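You operate a simulated robot arm through the tools that you are given. There is no shell and no other tool.

Carry out the task below with a simulated robot arm. There is one attempt and no reset: what you move stays moved.

Task
Change the black wrist rest for the blue one.
Fine: swing the orange clip off first; black rest on the bare desk end; blue rest down in the rail, clip on again.
Where things are to end (x, y in the base frame): wrist rest within 0.06 m of [0.85, -0.08].

It is judged by the outcome, as a careful person would: the job done as asked, and still so three seconds after it is handed in. It fails if anything else is knocked over, pushed out of place, dropped, spilled or broken.

Robot
A 7-joint arm with a three-finger gripper, fixed in place. Base frame: the origin is on the floor under the middle of its stand, x ahead of it, y to its left, z up; the work surface is at about z = 0.74. Lengths are in m, angles in degrees, forces in N, time in s.
It reaches about 1.342 m from its shoulder. Its first joint turns from -166.0 to 166.0 degrees. Payload 2.69 kg.
Tool frame: the origin (TCP) lies between the finger pads and is the grasp point; the fingertips stand 0.03 m ahead of it; z points along the fingers, y is the line along which they close. The gripper opens to 0.128 m; its body begins 0.117 m behind the TCP.
Orientation is that of the tool frame in the base frame, as a unit quaternion [w, x, y, z]. With the fingers straight down and closing along the base's y, the tool's x points along the base's -x, its y along +y and its z along -z.

Tools
- The arm moves only by the tool move_arm. Its arguments are lists of equal length, an entry for each row: "offset": the shift along the tool's x, y, z in mm, a list of three; "dr": the turn, a rotation vector about the tool's x, y, z in degrees, a list of three; "fingers": the gripper command, from -1 (shut) to 1 (fully open), values between in proportion. In form: {"offset": [[dx, dy, dz], ...], "dr": [[rx, ry, rz], ...], "fingers": [fingers, ...]}. A call has 1 to 20 rows; each row shifts and turns the commanded pose from where the row before left it, along the tool's axes as they then stand. Rows are played at 5 a second. More than 0.05 m and 8.6 degrees between two rows, or a gripper value outside its range, and nothing of the call is played. A pose out of reach is approached as far as the arm can. The call stops where the force on the tool passes 40 N (or 10 N more than at its start, if that is more) or the arm is blocked; 0.2 s more then pass. The fingers move at their own pace (about 0.127 m/s each) and stop on an object; they squeeze with about 39 N. The grip force told is the motor's: it shows also when the fingers shut on nothing. Time passes only in rows, and 0.2 s behind the last, so rows that do not move let the fingers close. It gives the time, the measured TCP pose, the force on the tool (base axes), the opening and the grip force at its end, in the units of the frame above (readings bear some noise), with the torque about the TCP (base axes, N m) and any sound that the robot's microphone picked up, and new pictures: "pictures" is both (left out), scene, wrist or none.
- Cameras (640 x 400 px; columns grow to the right, rows downward): "scene" is fixed at [0.2217, 0.5, 1.45]; the picture's right is [-0.83, -0.56, 0.00], its down [-0.29, 0.42, -0.86] and it looks along [0.48, -0.71, -0.51] (base axes); focal length 362 px, centre (320, 200). "wrist" rides on the gripper at [0.058, 0.054, -0.131] in the tool frame; the picture's right is [-0.68, 0.74, 0.00], its down [-0.62, -0.57, -0.55] and it looks along [-0.40, -0.37, 0.84] (tool axes); focal length 234 px, centre (320, 200). There is no depth. A picture from a camera that has moved, and an enlarged one, comes with that camera's place and axes in the base frame and with its lens.
- raise_lower(by): moves the trunk up (or, below 0, down) by that many m; the arm rides with it, the base frame stays. It gives what a move gives, with no picture.
- close_up(camera, box): a new picture of the part [left, top, right, bottom] of that camera's present view, enlarged. The clock stands still meanwhile.
- hand_in(): hands the job in; it is judged then, once.

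Nothing tells you positions but the pictures and the camera data. Unless the task says otherwise, let go and move clear before handing in.

The tools are called after "Call:" as a command line: name --argument value ..., lists and objects as JSON in quotes. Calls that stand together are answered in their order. move_arm: Moves the arm, as the interface text tells. Its arguments: {"type":"object","properties":{"offset":{"type":"array","items":{"type":"array","items":{"type":"number"}}},"dr":{"type":"array","items":{"type":"array","items":{"type":"number"}}},"fingers":{"type":"array","items":{"type":"number"}},"pictures":{"type":"string","enum":["both","scene","wrist","none"]}},"required":["offset","dr","fingers"]} The other tools are called the same way: raise_lower (by) moves the trunk up or down; close_up (camera, box) takes an enlarged picture of a part of a camera's view; hand_in () hands the job in.

At the start:

```text
time: 0.0
ee_pos: [0.6649, -0.2107, 1.0351]
tool_rot: [0.0, 0.0, 1.0, 0.001]
ft_force: [-0.7, -0.8, 1.1]
wrist_torque: [-0.01, 0.0, 0.01]
finger_gap: 0.1279
grasp_force: 0.0
trunk travel left (down, up): [-0.15, 0.2]
```

scene: 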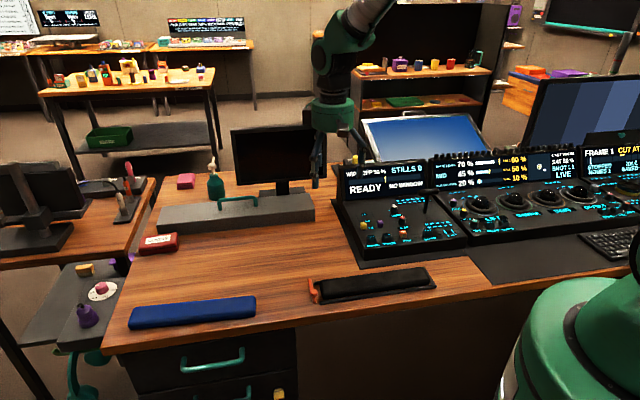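
wrist: 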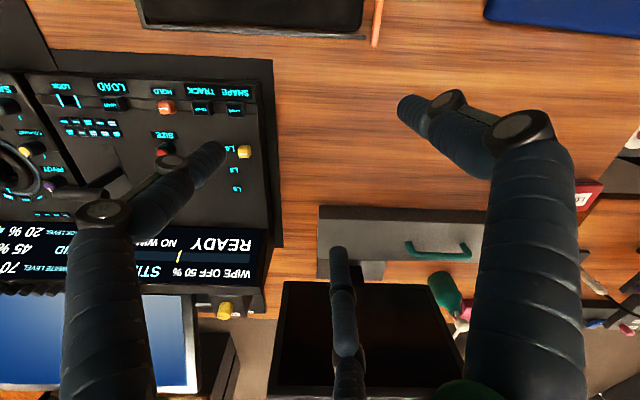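

The black rest sits near the desk's front edge with an orange clip at its left end, and the blue rest lies further left on the desk. I'll look closer before moving.

Call:
close_up --camera "scene" --box '[280, 240, 460, 330]'

Call:
close_up --camera "scene" --box '[100, 270, 300, 370]'

Call:
close_up --camera "wrist" --box '[120, 0, 440, 100]'

```text
3.56 times, centred on (370, 285) of scene
camera zoom: at [0.2217, 0.5, 1.45], right [-0.83, -0.56, 0.0], down [-0.29, 0.42, -0.86], along [0.48, -0.71, -0.51], focal length 1288 px, centre (142, -102)
```

zoom: 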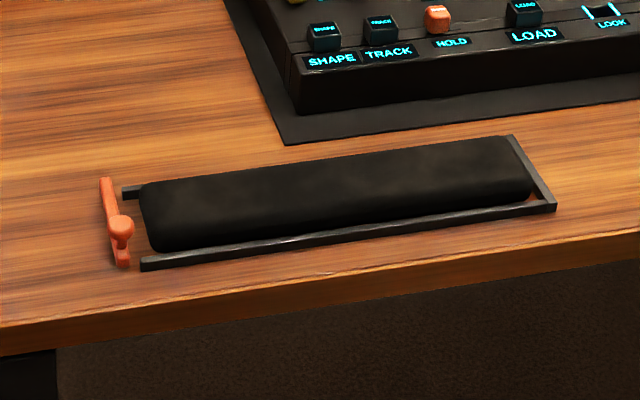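

```text
3.20 times, centred on (200, 320) of scene
camera zoom: at [0.2217, 0.5, 1.45], right [-0.83, -0.56, 0.0], down [-0.29, 0.42, -0.86], along [0.48, -0.71, -0.51], focal length 1159 px, centre (704, -184)
```

zoom: 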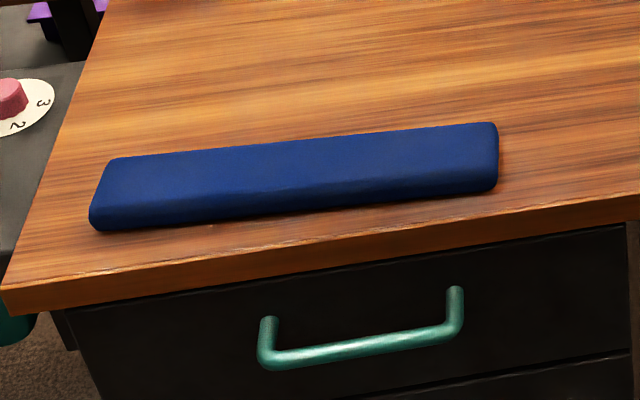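

```text
2.00 times, centred on (280, 50) of wrist
camera zoom: at [0.6062, -0.1582, 1.1657], right [0.68, 0.74, 0.0], down [0.62, -0.57, 0.55], along [0.4, -0.37, -0.84], focal length 468 px, centre (400, 500)
```

zoom: 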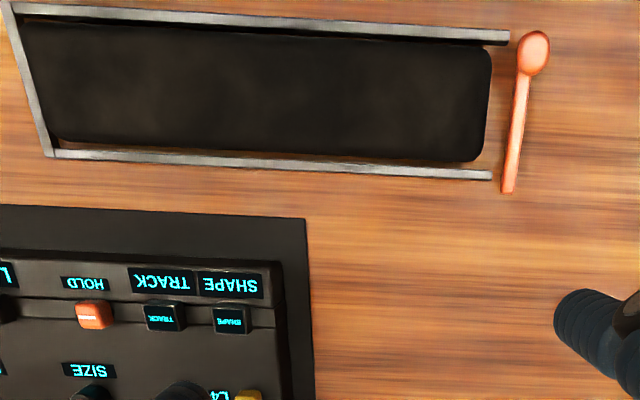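

The desk runs at about 45° in the base frame. The rail and black rest are centred near (0.50, -0.18), the blue rest near (0.83, 0.15), and the orange clip closes the rail's left end near (0.63, -0.08). I need closer views of the clip to see how it pivots.

Call:
close_up --camera "scene" --box '[296, 266, 344, 314]'

Call:
close_up --camera "wrist" --box '[340, 0, 420, 60]'

Call:
close_up --camera "scene" --box '[390, 250, 450, 310]'

```text
8.33 times, centred on (320, 290) of scene
camera zoom: at [0.2217, 0.5, 1.45], right [-0.83, -0.56, 0.0], down [-0.29, 0.42, -0.86], along [0.48, -0.71, -0.51], focal length 3018 px, centre (320, -550)
```

zoom: 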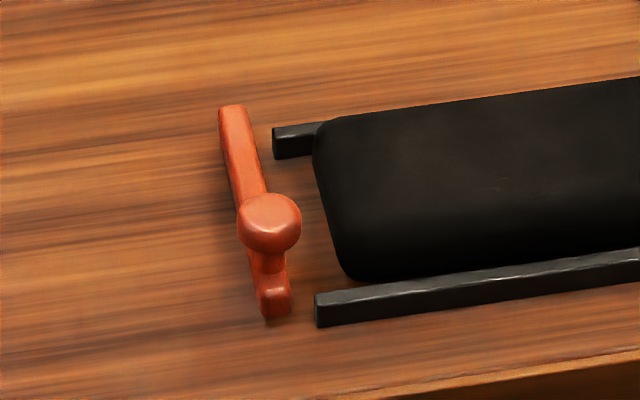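

```text
6.67 times, centred on (380, 30) of wrist
camera zoom: at [0.6062, -0.1582, 1.1657], right [0.68, 0.74, 0.0], down [0.62, -0.57, 0.55], along [0.4, -0.37, -0.84], focal length 1561 px, centre (-80, 1333)
```

zoom: 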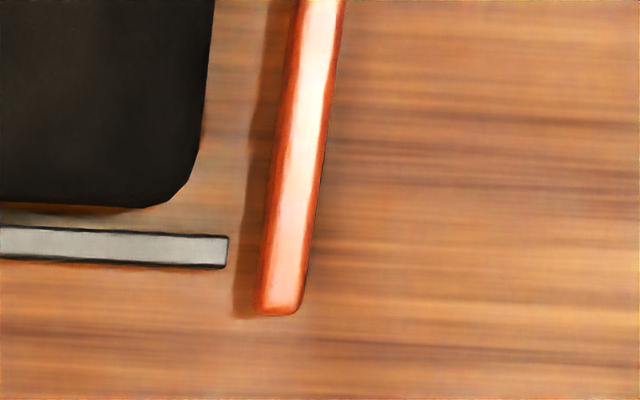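

```text
6.67 times, centred on (420, 280) of scene
camera zoom: at [0.2217, 0.5, 1.45], right [-0.83, -0.56, 0.0], down [-0.29, 0.42, -0.86], along [0.48, -0.71, -0.51], focal length 2414 px, centre (-347, -333)
```

zoom: 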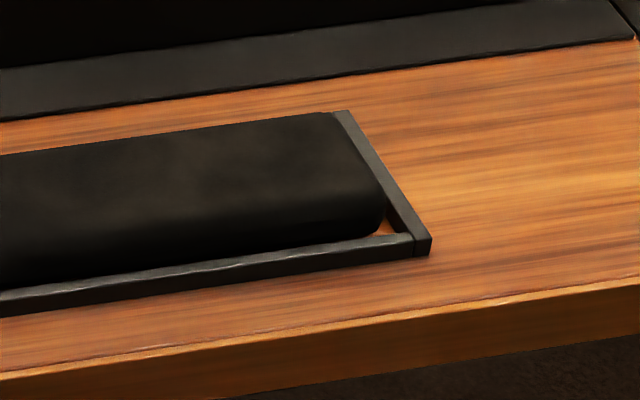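

The clip is a low orange bar across the open rail end, with a knob (about 2 cm wide) standing near the front. I'll close the fingers once in free air to learn where they meet, then move for a better view.

Call:
move_arm --offset '[[0, 0, 0], [0, 0, 0], [0, 0, 0]]' --dr '[[0, 0, 0], [0, 0, 0], [0, 0, 0]]' --fingers '[0, 0, 0]' --pictures "wrist"

Call:
move_arm --offset '[[0, 0, 0], [0, 0, 0], [0, 0, 0], [0, 0, 0]]' --dr '[[0, 0, 0], [0, 0, 0], [0, 0, 0], [0, 0, 0]]' --fingers '[-1, -1, -1, -1]' --pictures "both"

```text
time: 0.8
ee_pos: [0.665, -0.2113, 1.0351]
tool_rot: [0.0, 0.0, 1.0, 0.0]
ft_force: [-0.5, 0.1, -0.5]
wrist_torque: [0.0, -0.02, 0.01]
finger_gap: 0.0638
grasp_force: 0.1
trunk travel left (down, up): [-0.15, 0.2]
camera wrist: at [0.6062, -0.1582, 1.1657], right [0.68, 0.74, 0.0], down [0.62, -0.57, 0.55], along [0.4, -0.37, -0.84], focal length 234 px, centre (320, 200)
```

wrist: 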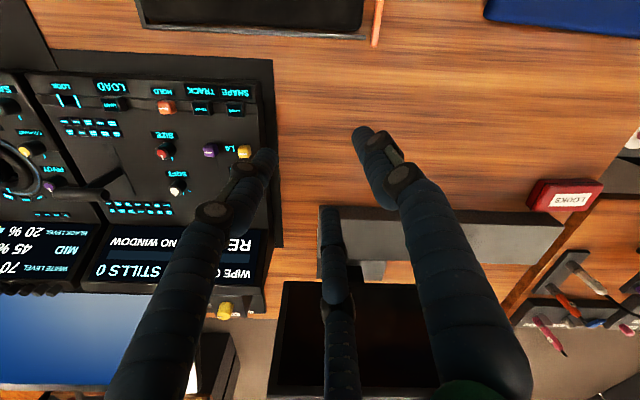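

```text
time: 1.8
ee_pos: [0.6665, -0.2109, 1.0344]
tool_rot: [0.0, 0.0, 1.0, 0.0]
ft_force: [0.2, -0.3, -0.1]
wrist_torque: [0.01, 0.0, 0.01]
finger_gap: 0.002
grasp_force: 31.6
trunk travel left (down, up): [-0.15, 0.2]
camera wrist: at [0.6062, -0.1582, 1.1657], right [0.68, 0.74, 0.0], down [0.62, -0.57, 0.55], along [0.4, -0.37, -0.84], focal length 234 px, centre (320, 200)
```

scene: 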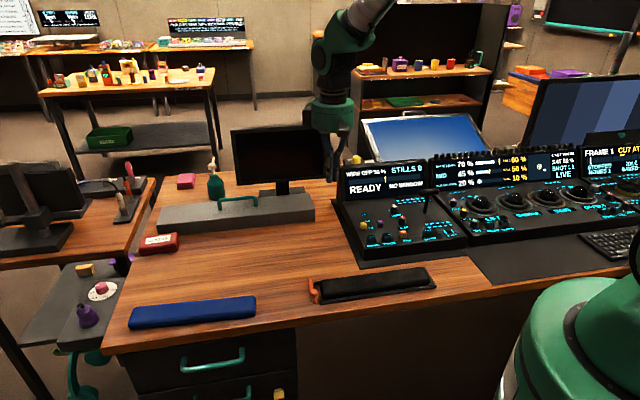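
wrist: 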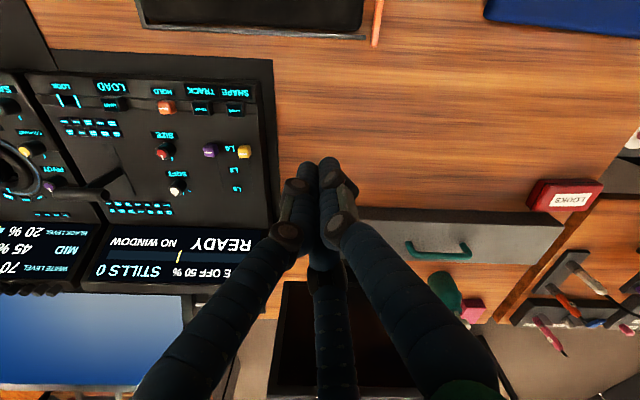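

The three fingers close centrally, at 120° to each other, with one finger along tool +y. I'll move above the clip and turn the tool 45° so its axes line up with the rail, for a better look.

Call:
move_arm --offset '[[11, 35, 21], [11, 35, 21], [11, 35, 21], [11, 35, 21], [0, 0, 0], [0, 0, 0], [0, 0, 0], [0, 0, 0], [0, 0, 0], [0, 0, 0], [0, 0, 0]]' --dr '[[0, 0, 0], [0, 0, 0], [0, 0, 0], [0, 0, 0], [0, 0, -7.5], [0, 0, -7.5], [0, 0, -7.5], [0, 0, -7.5], [0, 0, -7.5], [0, 0, -7.5], [0, 0, 0]]' --fingers '[-1, -1, -1, -1, -1, -1, -1, -1, -1, -1, -1]' --pictures "both"

```text
time: 4.2
ee_pos: [0.6208, -0.0701, 0.9514]
tool_rot: [0.0, -0.382, 0.924, 0.0]
ft_force: [0.5, 0.1, -0.4]
wrist_torque: [-0.04, 0.02, 0.03]
finger_gap: 0.0018
grasp_force: 31.3
trunk travel left (down, up): [-0.15, 0.2]
camera wrist: at [0.5412, -0.0751, 1.0815], right [-0.04, 1.0, 0.0], down [0.84, 0.04, 0.55], along [0.55, 0.02, -0.84], focal length 234 px, centre (320, 200)
```

scene: 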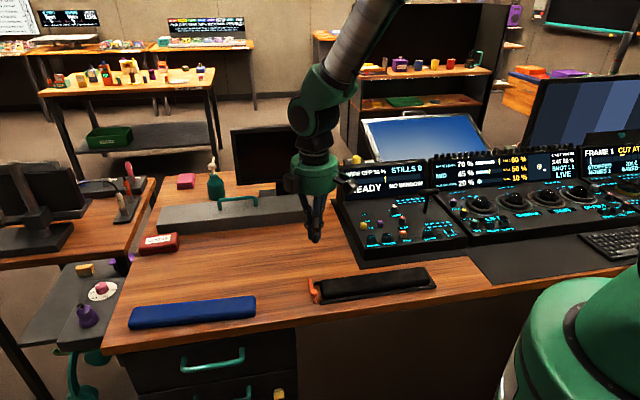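
wrist: 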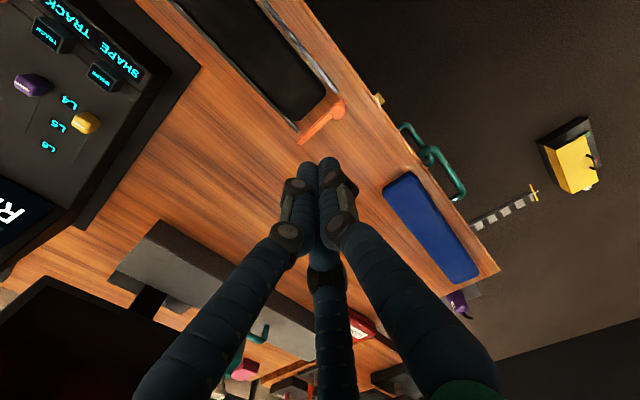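

Call:
close_up --camera "wrist" --box '[240, 60, 400, 160]'

Call:
close_up --camera "wrist" --box '[160, 0, 400, 150]'

Call:
close_up --camera "wrist" --box '[370, 150, 510, 300]'

```text
4.00 times, centred on (320, 110) of wrist
camera zoom: at [0.5412, -0.0751, 1.0815], right [-0.04, 1.0, 0.0], down [0.84, 0.04, 0.55], along [0.55, 0.02, -0.84], focal length 937 px, centre (320, 560)
```

zoom: 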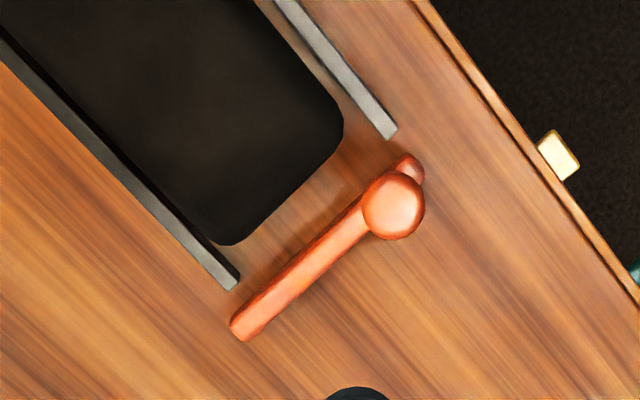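

```text
2.67 times, centred on (280, 75) of wrist
camera zoom: at [0.5412, -0.0751, 1.0815], right [-0.04, 1.0, 0.0], down [0.84, 0.04, 0.55], along [0.55, 0.02, -0.84], focal length 624 px, centre (427, 533)
```

zoom: 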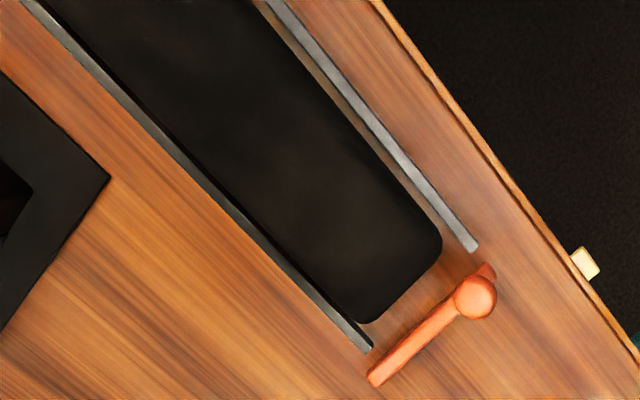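

```text
2.67 times, centred on (440, 225) of wrist
camera zoom: at [0.5412, -0.0751, 1.0815], right [-0.04, 1.0, 0.0], down [0.84, 0.04, 0.55], along [0.55, 0.02, -0.84], focal length 624 px, centre (0, 133)
```

zoom: 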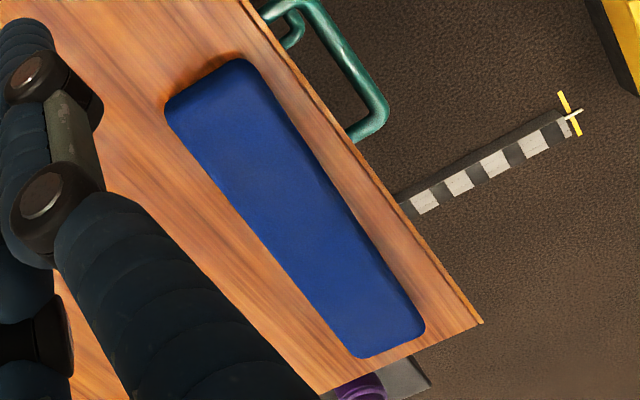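

The knob stands at about (0.61, -0.05, 0.777) and the bar runs back from it to about (0.66, -0.10), so the hinge is probably at that back end. I'll lower the closed fingers beside the knob on the rail side and look before pushing it outward.

Call:
move_arm --offset '[[22, 11, 0], [22, 11, 0], [0, 0, 40], [0, 0, 40], [0, 0, 40], [0, 0, 0]]' --dr '[[0, 0, 0], [0, 0, 0], [0, 0, 0], [0, 0, 0], [0, 0, 0], [0, 0, 0]]' --fingers '[-1, -1, -1, -1, -1, -1]' --pictures "both"

Call:
close_up --camera "scene" --box '[280, 220, 400, 310]'

Call:
close_up --camera "wrist" --box '[240, 80, 440, 205]'

```text
time: 5.6
ee_pos: [0.5749, -0.088, 0.829]
tool_rot: [0.0, -0.383, 0.924, 0.0]
ft_force: [-0.6, -0.5, 0.2]
wrist_torque: [0.02, 0.03, -0.01]
finger_gap: 0.0023
grasp_force: 31.4
trunk travel left (down, up): [-0.15, 0.2]
camera wrist: at [0.4954, -0.0919, 0.9611], right [-0.04, 1.0, 0.0], down [0.84, 0.04, 0.55], along [0.55, 0.02, -0.84], focal length 234 px, centre (320, 200)
```

scene: 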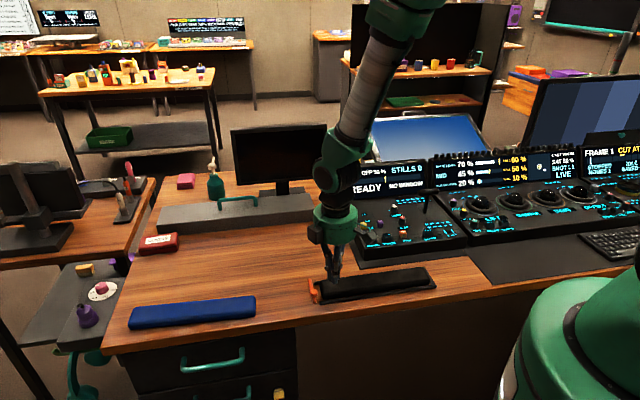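
wrist: 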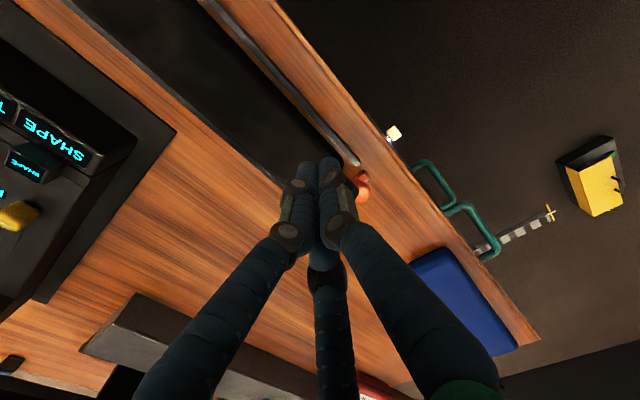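

```text
4.44 times, centred on (340, 265) of scene
camera zoom: at [0.2217, 0.5, 1.45], right [-0.83, -0.56, 0.0], down [-0.29, 0.42, -0.86], along [0.48, -0.71, -0.51], focal length 1610 px, centre (231, -89)
```

zoom: 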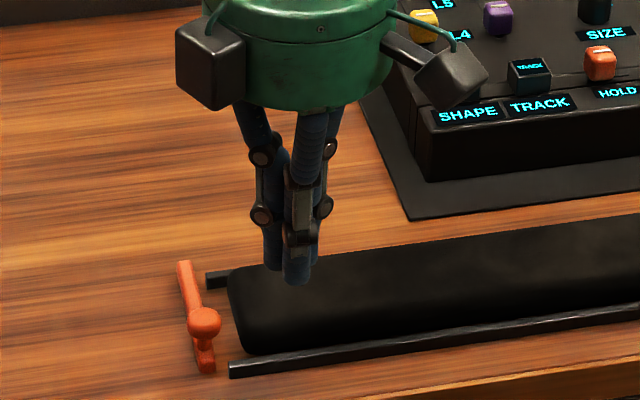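

```text
3.20 times, centred on (340, 142) of wrist
camera zoom: at [0.4954, -0.0919, 0.9611], right [-0.04, 1.0, 0.0], down [0.84, 0.04, 0.55], along [0.55, 0.02, -0.84], focal length 749 px, centre (256, 384)
```

zoom: 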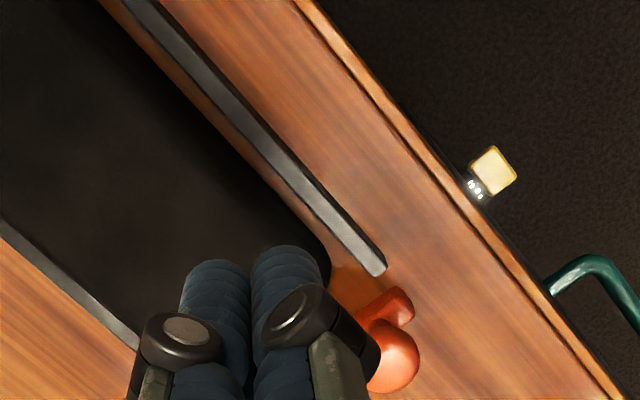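

The closed fingertips (about 3.4 cm across) are over the rest's end, roughly 2 cm short of the knob. I'll lower until the tips are level with the knob, just above the rest.

Call:
move_arm --offset '[[0, 0, 10], [0, 0, 10], [0, 0, 8], [0, 0, 0]]' --dr '[[0, 0, 0], [0, 0, 0], [0, 0, 0], [0, 0, 0]]' --fingers '[-1, -1, -1, -1]' --pictures "scene"

Call:
close_up --camera "scene" --box '[290, 240, 370, 310]'

```text
time: 6.6
ee_pos: [0.5746, -0.0867, 0.8022]
tool_rot: [0.0, -0.383, 0.924, 0.0]
ft_force: [1.1, -0.1, 0.4]
wrist_torque: [-0.02, 0.02, 0.02]
finger_gap: 0.0025
grasp_force: 31.4
trunk travel left (down, up): [-0.15, 0.2]
```

scene: 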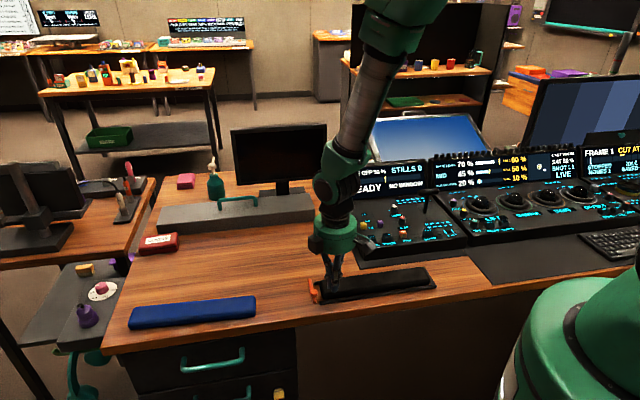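

```text
5.71 times, centred on (330, 275) of scene
camera zoom: at [0.2217, 0.5, 1.45], right [-0.83, -0.56, 0.0], down [-0.29, 0.42, -0.86], along [0.48, -0.71, -0.51], focal length 2069 px, centre (263, -229)
```

zoom: 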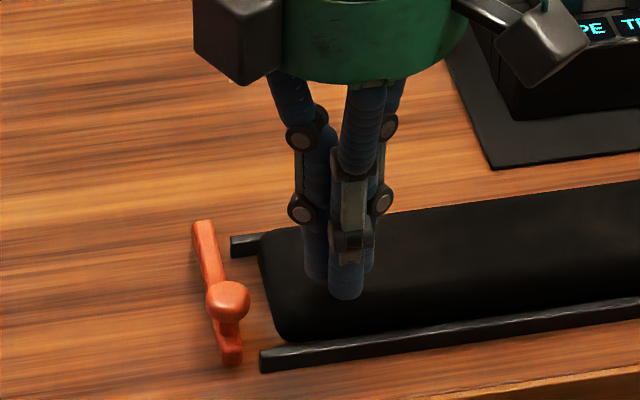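

The tips clear the rest and are level with the knob. I'll push outward (toward +u) in small steps and watch the force.

Call:
move_arm --offset '[[-8, 0, 0], [-8, 0, 0], [-8, 0, 0], [-8, 0, 0], [-8, 0, 0], [0, 0, 0]]' --dr '[[0, 0, 0], [0, 0, 0], [0, 0, 0], [0, 0, 0], [0, 0, 0], [0, 0, 0]]' --fingers '[-1, -1, -1, -1, -1, -1]' --pictures "both"

Call:
close_up --camera "scene" --box '[290, 240, 370, 310]'

```text
time: 8.0
ee_pos: [0.6036, -0.0582, 0.8033]
tool_rot: [0.0, -0.382, 0.924, 0.001]
ft_force: [-0.9, 0.2, 0.6]
wrist_torque: [-0.01, -0.01, -0.01]
finger_gap: 0.0022
grasp_force: 31.6
trunk travel left (down, up): [-0.15, 0.2]
camera wrist: at [0.5231, -0.0626, 0.9336], right [-0.04, 1.0, 0.0], down [0.84, 0.04, 0.55], along [0.55, 0.02, -0.84], focal length 234 px, centre (320, 200)
```

scene: 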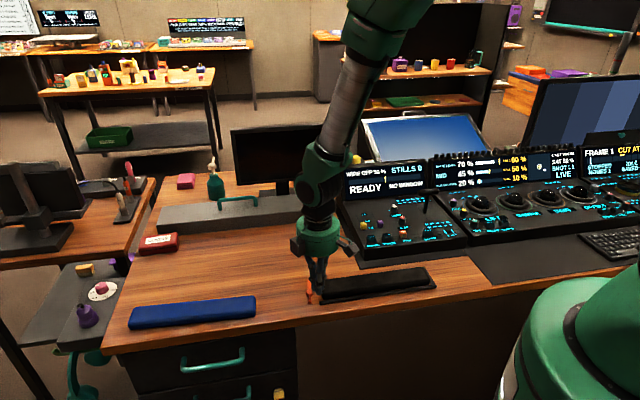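
wrist: 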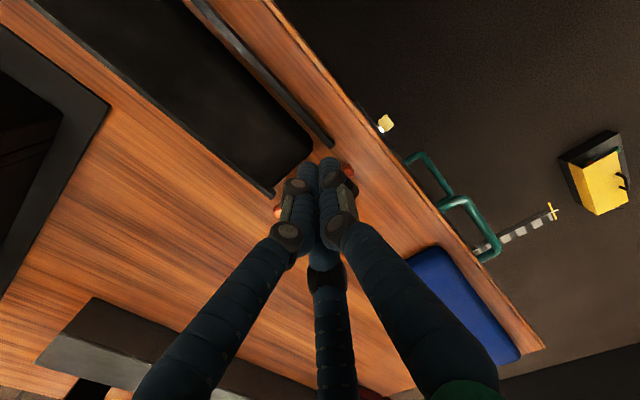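

```text
5.71 times, centred on (330, 275) of scene
camera zoom: at [0.2217, 0.5, 1.45], right [-0.83, -0.56, 0.0], down [-0.29, 0.42, -0.86], along [0.48, -0.71, -0.51], focal length 2069 px, centre (263, -229)
```

zoom: 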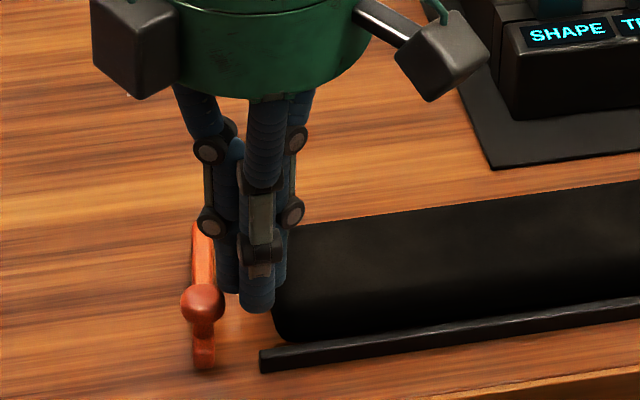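

The clip swings freely about its back end with almost no force. I'll continue along the arc.

Call:
move_arm --offset '[[-10, 3, 0], [-11, 3, 0], [-12, -4, 0], [-12, -4, 0], [-10, -8, 0], [-10, -8, 0], [0, 0, 0]]' --dr '[[0, 0, 0], [0, 0, 0], [0, 0, 0], [0, 0, 0], [0, 0, 0], [0, 0, 0], [0, 0, 0]]' --fingers '[-1, -1, -1, -1, -1, -1, -1]' --pictures "both"

Call:
close_up --camera "scene" --box '[270, 240, 350, 310]'

```text
time: 9.6
ee_pos: [0.6632, -0.0257, 0.8022]
tool_rot: [0.0, -0.383, 0.924, 0.0]
ft_force: [0.5, 0.9, 0.5]
wrist_torque: [-0.02, 0.01, -0.01]
finger_gap: 0.0022
grasp_force: 31.1
trunk travel left (down, up): [-0.15, 0.2]
camera wrist: at [0.5824, -0.0289, 0.9342], right [-0.04, 1.0, 0.0], down [0.84, 0.04, 0.55], along [0.55, 0.02, -0.84], focal length 234 px, centre (320, 200)
```

scene: 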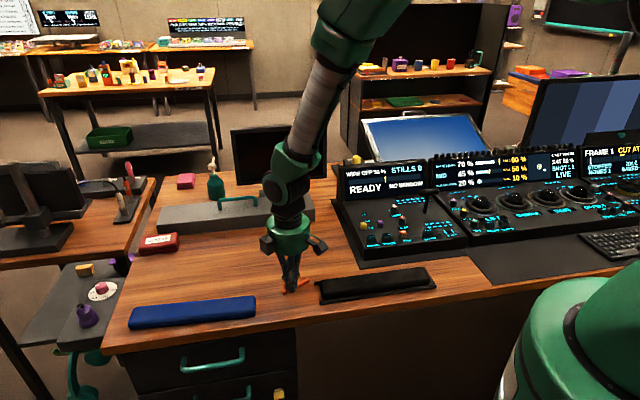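
wrist: 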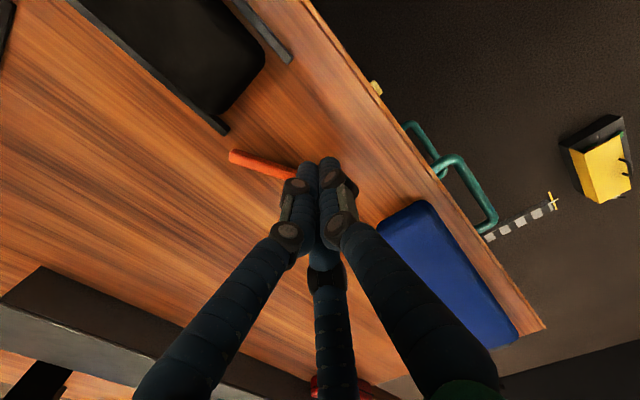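

```text
5.71 times, centred on (310, 275) of scene
camera zoom: at [0.2217, 0.5, 1.45], right [-0.83, -0.56, 0.0], down [-0.29, 0.42, -0.86], along [0.48, -0.71, -0.51], focal length 2069 px, centre (377, -229)
```

zoom: 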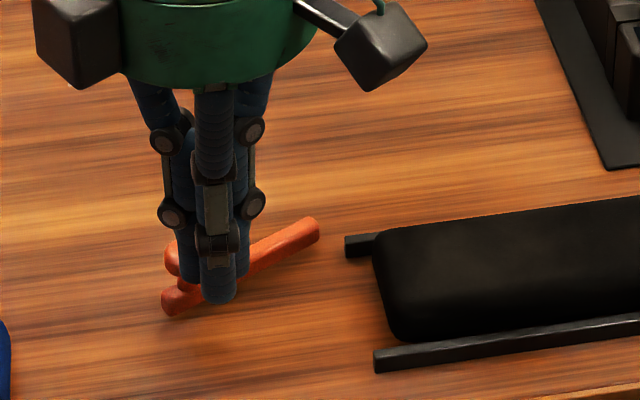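

The clip is about 65–70° open. I'll keep pushing until it's past 100°.

Call:
move_arm --offset '[[-7, -11, 0], [-6, -11, 0], [-3, -10, 0], [-2, -9, 0], [0, -10, 0], [0, 0, 0]]' --dr '[[0, 0, 0], [0, 0, 0], [0, 0, 0], [0, 0, 0], [0, 0, 0], [0, 0, 0]]' --fingers '[-1, -1, -1, -1, -1, -1]' --pictures "both"

Call:
close_up --camera "scene" --box '[270, 240, 350, 310]'

```text
time: 11.0
ee_pos: [0.7116, -0.0467, 0.8042]
tool_rot: [0.001, -0.383, 0.924, 0.0]
ft_force: [1.5, -1.4, 9.4]
wrist_torque: [0.06, 0.04, 0.13]
finger_gap: 0.0024
grasp_force: 32.0
trunk travel left (down, up): [-0.15, 0.2]
camera wrist: at [0.6319, -0.0522, 0.9354], right [-0.04, 1.0, 0.0], down [0.83, 0.04, 0.55], along [0.55, 0.02, -0.84], focal length 234 px, centre (320, 200)
```

scene: 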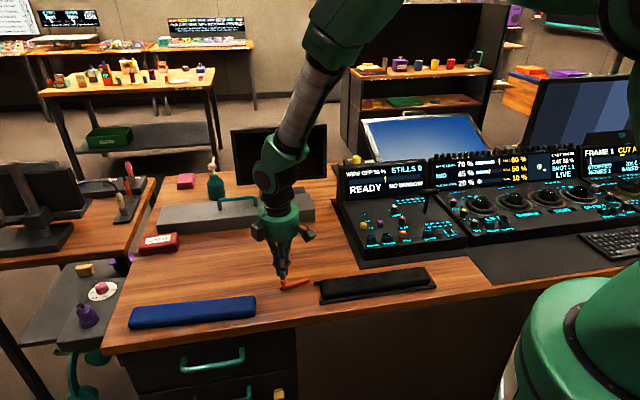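
wrist: 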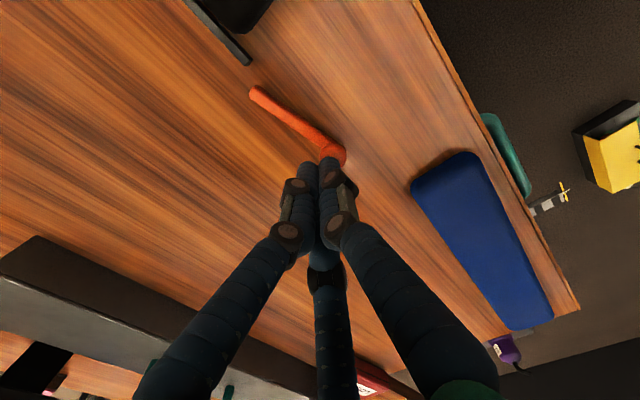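

```text
5.71 times, centred on (310, 275) of scene
camera zoom: at [0.2217, 0.5, 1.45], right [-0.83, -0.56, 0.0], down [-0.29, 0.42, -0.86], along [0.48, -0.71, -0.51], focal length 2069 px, centre (377, -229)
```

zoom: 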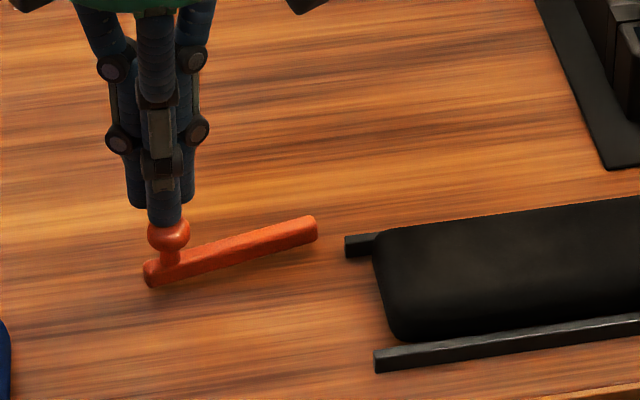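

The fingers rode up on top of the knob with the clip at roughly 76°, so it may have reached a stop. I'll lift off and check.

Call:
move_arm --offset '[[0, 0, -20], [0, 0, -20], [0, 0, 0]]' --dr '[[0, 0, 0], [0, 0, 0], [0, 0, 0]]' --fingers '[-1, -1, -1]' --pictures "both"

Call:
close_up --camera "scene" --box '[270, 240, 350, 310]'

Call:
close_up --camera "wrist" --box '[200, 0, 400, 150]'

```text
time: 11.8
ee_pos: [0.711, -0.0488, 0.8418]
tool_rot: [0.0, -0.382, 0.924, 0.0]
ft_force: [-1.0, 0.1, 0.1]
wrist_torque: [0.01, -0.01, 0.02]
finger_gap: 0.002
grasp_force: 31.5
trunk travel left (down, up): [-0.15, 0.2]
camera wrist: at [0.6309, -0.0524, 0.973], right [-0.04, 1.0, 0.0], down [0.84, 0.04, 0.55], along [0.55, 0.02, -0.84], focal length 234 px, centre (320, 200)
```

scene: 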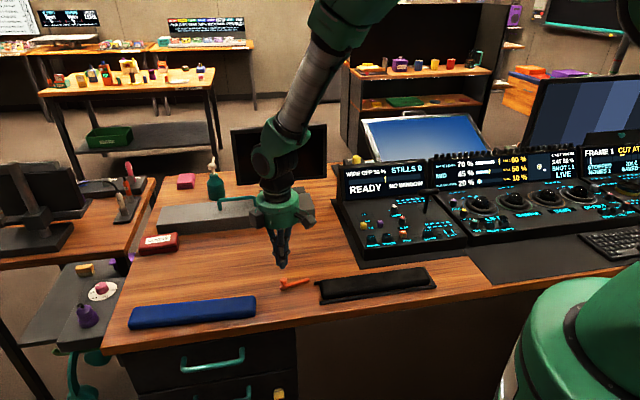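
wrist: 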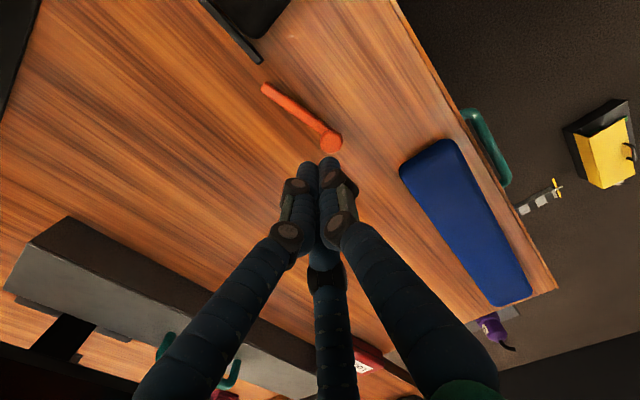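

```text
5.71 times, centred on (310, 275) of scene
camera zoom: at [0.2217, 0.5, 1.45], right [-0.83, -0.56, 0.0], down [-0.29, 0.42, -0.86], along [0.48, -0.71, -0.51], focal length 2069 px, centre (377, -229)
```

zoom: 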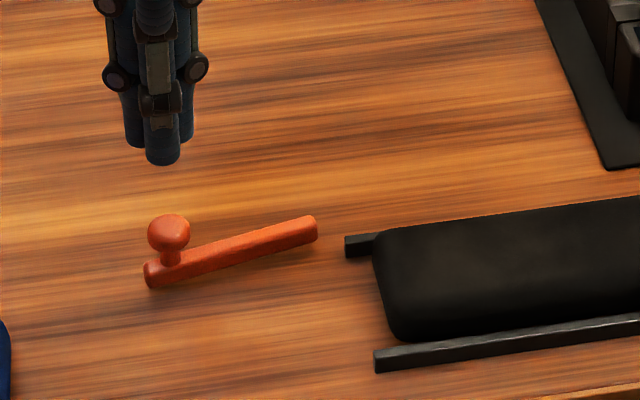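

```text
2.67 times, centred on (300, 75) of wrist
camera zoom: at [0.6309, -0.0524, 0.973], right [-0.04, 1.0, 0.0], down [0.84, 0.04, 0.55], along [0.55, 0.02, -0.84], focal length 624 px, centre (373, 533)
```

zoom: 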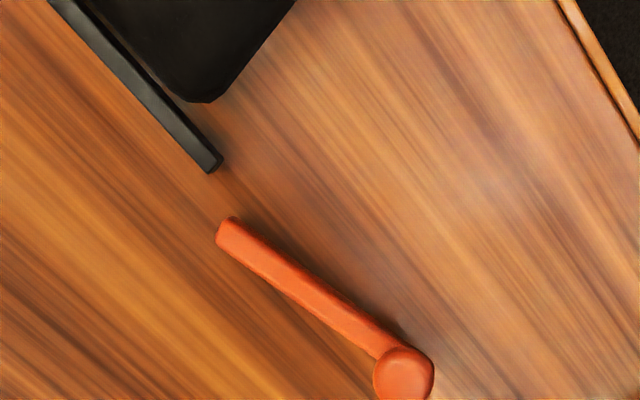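

The clip stands at about 79°. I'll make one gentle push with the tips lower to see whether it goes further out of the way.

Call:
move_arm --offset '[[2, 29, 0], [3, 29, 0], [0, 0, 27], [0, 0, 27], [0, -7, 0], [0, -6, 0], [0, -5, 0], [0, -5, 0], [0, -5, 0], [0, 0, 0]]' --dr '[[0, 0, 0], [0, 0, 0], [0, 0, 0], [0, 0, 0], [0, 0, 0], [0, 0, 0], [0, 0, 0], [0, 0, 0], [0, 0, 0], [0, 0, 0]]' --fingers '[-1, -1, -1, -1, -1, -1, -1, -1, -1, -1]' --pictures "both"

Call:
close_up --camera "scene" --box '[270, 240, 350, 310]'

```text
time: 14.0
ee_pos: [0.6831, -0.0309, 0.789]
tool_rot: [0.0, -0.383, 0.924, 0.0]
ft_force: [0.0, 0.3, -0.3]
wrist_torque: [0.03, 0.04, 0.01]
finger_gap: 0.0023
grasp_force: 31.2
trunk travel left (down, up): [-0.15, 0.2]
camera wrist: at [0.6061, -0.0345, 0.9195], right [-0.04, 1.0, 0.0], down [0.84, 0.04, 0.55], along [0.55, 0.02, -0.84], focal length 234 px, centre (320, 200)
```

scene: 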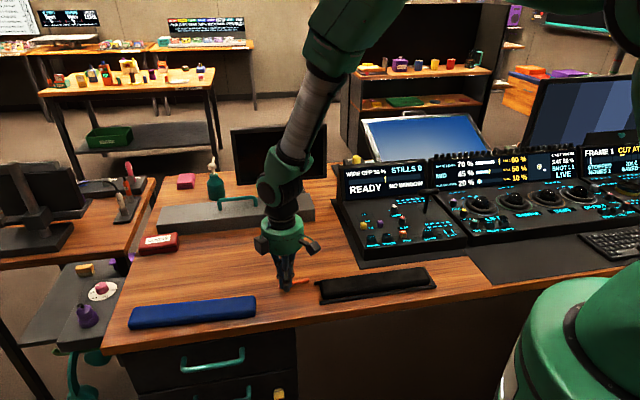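
wrist: 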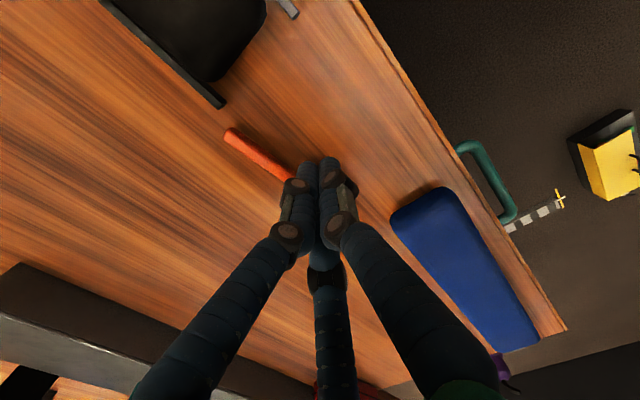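

```text
5.71 times, centred on (310, 275) of scene
camera zoom: at [0.2217, 0.5, 1.45], right [-0.83, -0.56, 0.0], down [-0.29, 0.42, -0.86], along [0.48, -0.71, -0.51], focal length 2069 px, centre (377, -229)
```

zoom: 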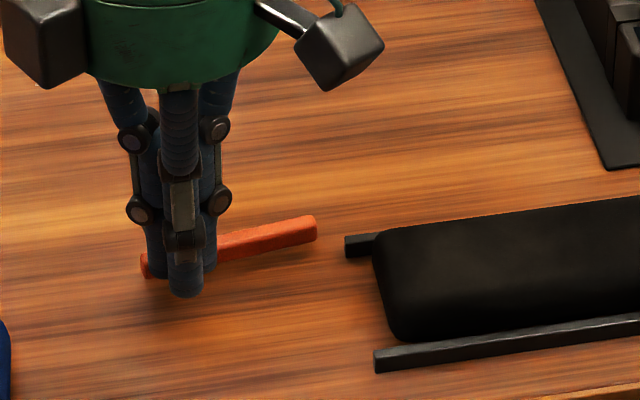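

It keeps moving freely, now near 90°. I'll push it a bit further to about 110°.

Call:
move_arm --offset '[[-3, -6, 0], [-2, -6, 0], [-2, -6, 0], [0, -6, 0], [0, -6, 0], [0, 0, 0]]' --dr '[[0, 0, 0], [0, 0, 0], [0, 0, 0], [0, 0, 0], [0, 0, 0], [0, 0, 0]]' --fingers '[-1, -1, -1, -1, -1, -1]' --pictures "none"

Call:
close_up --camera "scene" --box '[270, 240, 350, 310]'

```text
time: 14.6
ee_pos: [0.6907, -0.0318, 0.7851]
tool_rot: [-0.005, -0.383, 0.924, 0.002]
ft_force: [-8.6, 17.1, 0.2]
wrist_torque: [0.07, 0.33, 0.2]
finger_gap: 0.0023
grasp_force: 30.9
trunk travel left (down, up): [-0.15, 0.2]
stopped in row 3: the force on the tool passed its limit at 46 N (the readings are from after the stop); the commanded pose is now the measured one
```

```text
5.71 times, centred on (310, 275) of scene
camera zoom: at [0.2217, 0.5, 1.45], right [-0.83, -0.56, 0.0], down [-0.29, 0.42, -0.86], along [0.48, -0.71, -0.51], focal length 2069 px, centre (377, -229)
```

zoom: 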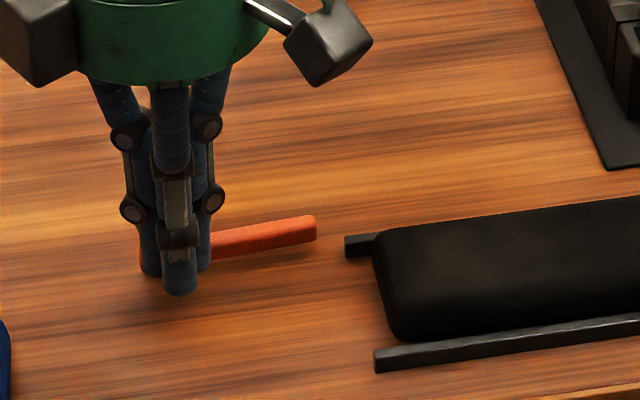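

The clip has reached its stop at about 90° and is fully open. I'll back off, lift clear and look.

Call:
move_arm --offset '[[0, 8, 0], [0, 15, 0], [0, 0, -40], [20, 0, -45], [40, 0, -30], [0, 0, 0]]' --dr '[[0, 0, 0], [0, 0, 0], [0, 0, 0], [0, 0, 0], [0, 0, 0], [0, 0, 0]]' --fingers '[-1, -1, -1, -1, -1, -1]' --pictures "both"

Call:
close_up --camera "scene" --box '[270, 240, 350, 310]'

Call:
close_up --camera "wrist" --box '[200, 0, 400, 150]'

```text
time: 16.0
ee_pos: [0.6343, -0.0613, 0.9039]
tool_rot: [-0.003, -0.383, 0.924, 0.002]
ft_force: [-0.5, -1.0, 0.6]
wrist_torque: [0.03, -0.06, 0.01]
finger_gap: 0.0021
grasp_force: 31.4
trunk travel left (down, up): [-0.15, 0.2]
camera wrist: at [0.5553, -0.0656, 1.0355], right [-0.04, 1.0, 0.0], down [0.84, 0.04, 0.54], along [0.54, 0.02, -0.84], focal length 234 px, centre (320, 200)
```

scene: 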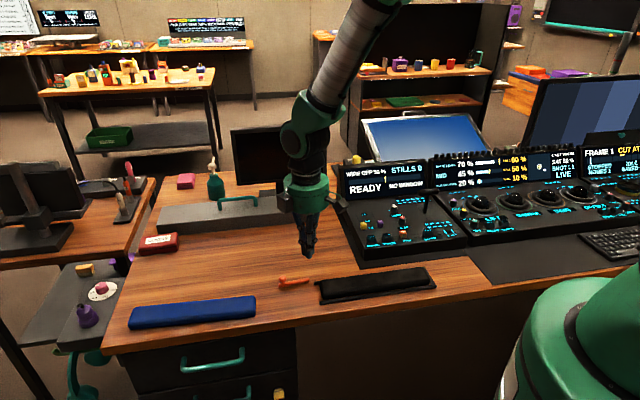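
wrist: 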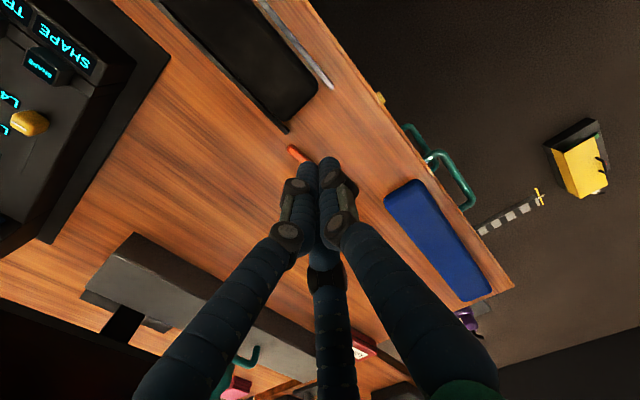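

```text
5.71 times, centred on (310, 275) of scene
camera zoom: at [0.2217, 0.5, 1.45], right [-0.83, -0.56, 0.0], down [-0.29, 0.42, -0.86], along [0.48, -0.71, -0.51], focal length 2069 px, centre (377, -229)
```

zoom: 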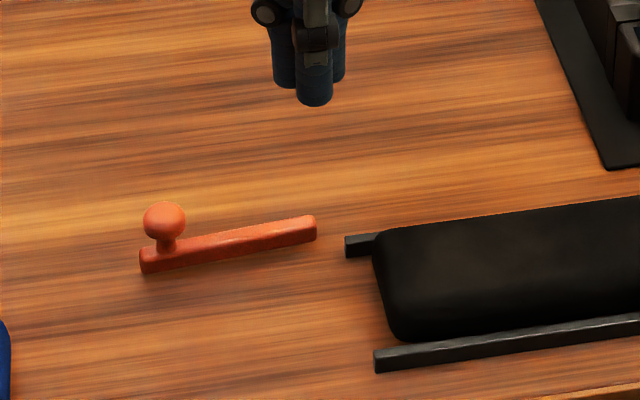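

```text
2.67 times, centred on (300, 75) of wrist
camera zoom: at [0.5553, -0.0656, 1.0355], right [-0.04, 1.0, 0.0], down [0.84, 0.04, 0.54], along [0.54, 0.02, -0.84], focal length 624 px, centre (373, 533)
```

zoom: 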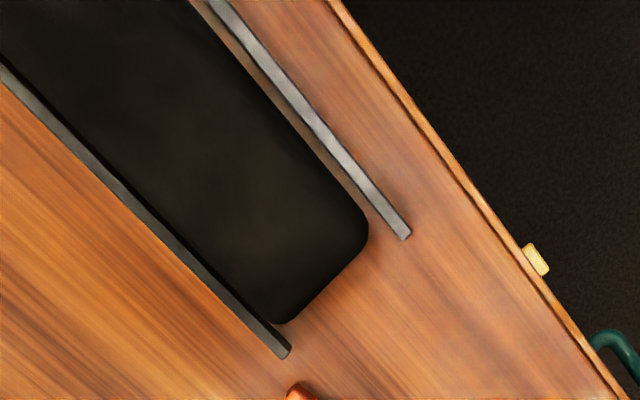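

The clip is fully open at about 90° and out of the way. Next I'll move above the middle of the black rest with fingers open, offset so the front finger and the back pair sit evenly on its sides.

Call:
move_arm --offset '[[36, -2, 0], [36, -2, 0], [36, -2, 0], [36, -2, 0], [36, -1, 0], [0, 0, 30], [0, 0, 0]]' --dr '[[0, 0, 0], [0, 0, 0], [0, 0, 0], [0, 0, 0], [0, 0, 0], [0, 0, 0], [0, 0, 0]]' --fingers '[-1, 0, 1, 1, 1, 1, 1]' --pictures "both"

Call:
close_up --camera "scene" --box '[320, 210, 440, 310]'

```text
time: 17.6
ee_pos: [0.5122, -0.1941, 0.8724]
tool_rot: [-0.003, -0.383, 0.924, 0.002]
ft_force: [-0.3, -0.1, 0.3]
wrist_torque: [0.02, 0.03, 0.0]
finger_gap: 0.128
grasp_force: 0.1
trunk travel left (down, up): [-0.15, 0.2]
camera wrist: at [0.434, -0.1985, 1.0041], right [-0.04, 1.0, 0.0], down [0.84, 0.04, 0.54], along [0.54, 0.02, -0.84], focal length 234 px, centre (320, 200)
```

scene: 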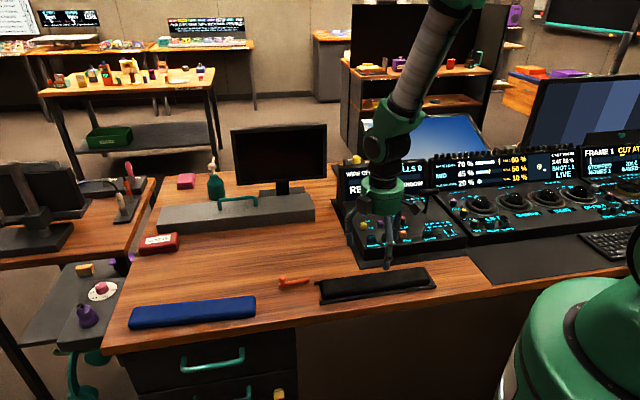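
wrist: 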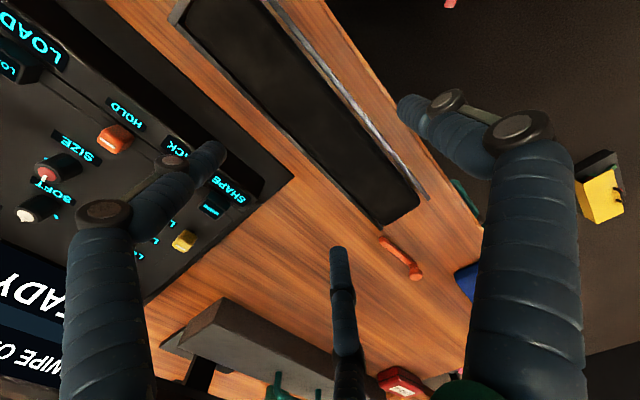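

```text
4.00 times, centred on (380, 260) of scene
camera zoom: at [0.2217, 0.5, 1.45], right [-0.83, -0.56, 0.0], down [-0.29, 0.42, -0.86], along [0.48, -0.71, -0.51], focal length 1449 px, centre (80, -40)
```

zoom: 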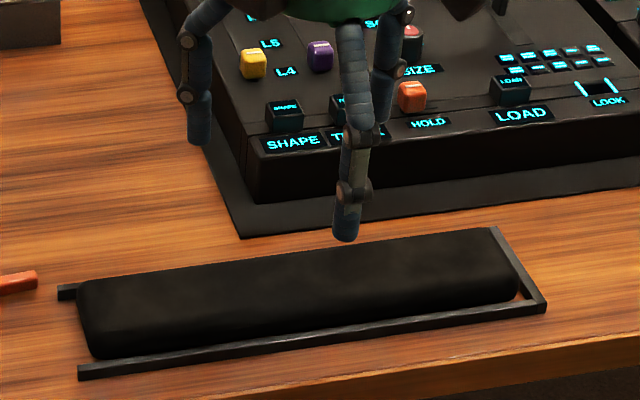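

Call:
close_up --camera "wrist" --box '[170, 0, 450, 240]'

```text
1.67 times, centred on (310, 120) of wrist
camera zoom: at [0.434, -0.1985, 1.0041], right [-0.04, 1.0, 0.0], down [0.84, 0.04, 0.54], along [0.54, 0.02, -0.84], focal length 390 px, centre (337, 333)
```

zoom: 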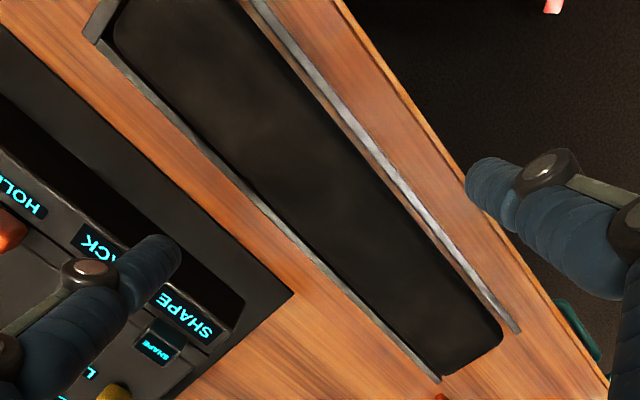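

The fingers straddle the rest symmetrically. I'll descend so the tips stay just above the rails on both sides of the rest.

Call:
move_arm --offset '[[0, -2.5, 30], [0, 0, 30], [0, 0, 15], [0, 0, 8], [0, 0, 4], [0, 0, 0]]' --dr '[[0, 0, 0], [0, 0, 0], [0, 0, 0], [0, 0, 0], [0, 0, 0], [0, 0, 0]]' --fingers '[1, 1, 1, 1, 1, 1]' --pictures "both"

Call:
close_up --camera "scene" --box '[320, 220, 440, 310]'

```text
time: 19.0
ee_pos: [0.5154, -0.1958, 0.785]
tool_rot: [-0.004, -0.383, 0.924, 0.002]
ft_force: [1.7, 0.6, 0.8]
wrist_torque: [-0.02, -0.03, -0.02]
finger_gap: 0.128
grasp_force: 0.1
trunk travel left (down, up): [-0.15, 0.2]
camera wrist: at [0.4364, -0.1996, 0.9172], right [-0.04, 1.0, 0.0], down [0.84, 0.04, 0.54], along [0.54, 0.02, -0.84], focal length 234 px, centre (320, 200)
```

scene: 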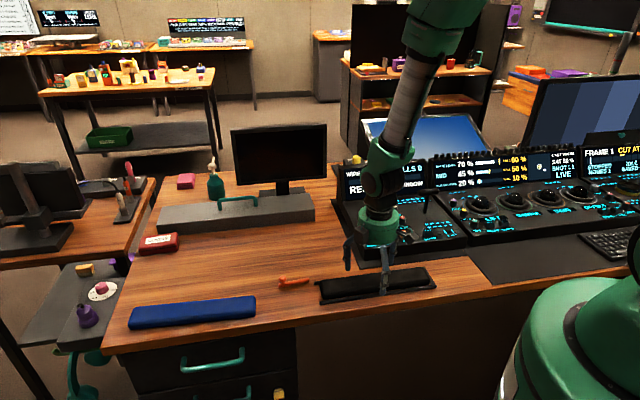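
wrist: 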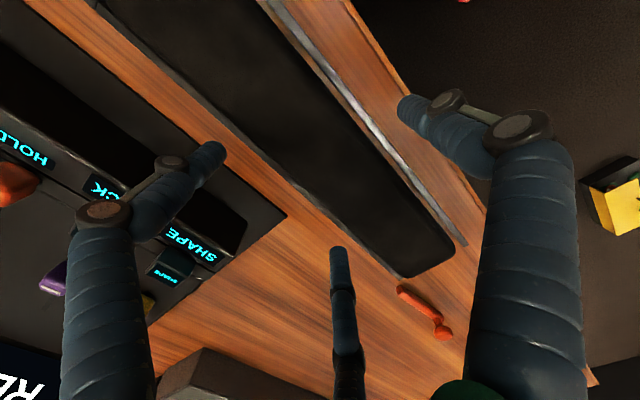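

```text
4.44 times, centred on (380, 265) of scene
camera zoom: at [0.2217, 0.5, 1.45], right [-0.83, -0.56, 0.0], down [-0.29, 0.42, -0.86], along [0.48, -0.71, -0.51], focal length 1610 px, centre (53, -89)
```

zoom: 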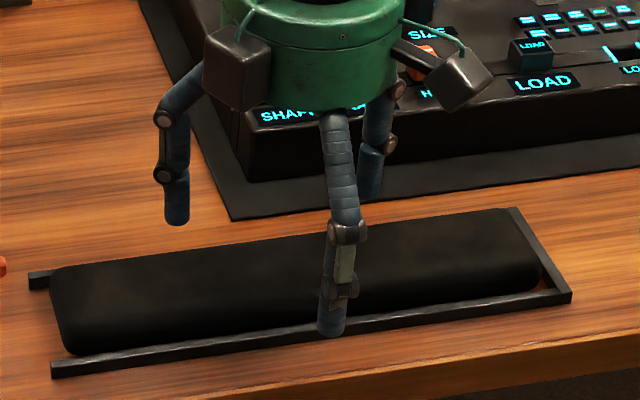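

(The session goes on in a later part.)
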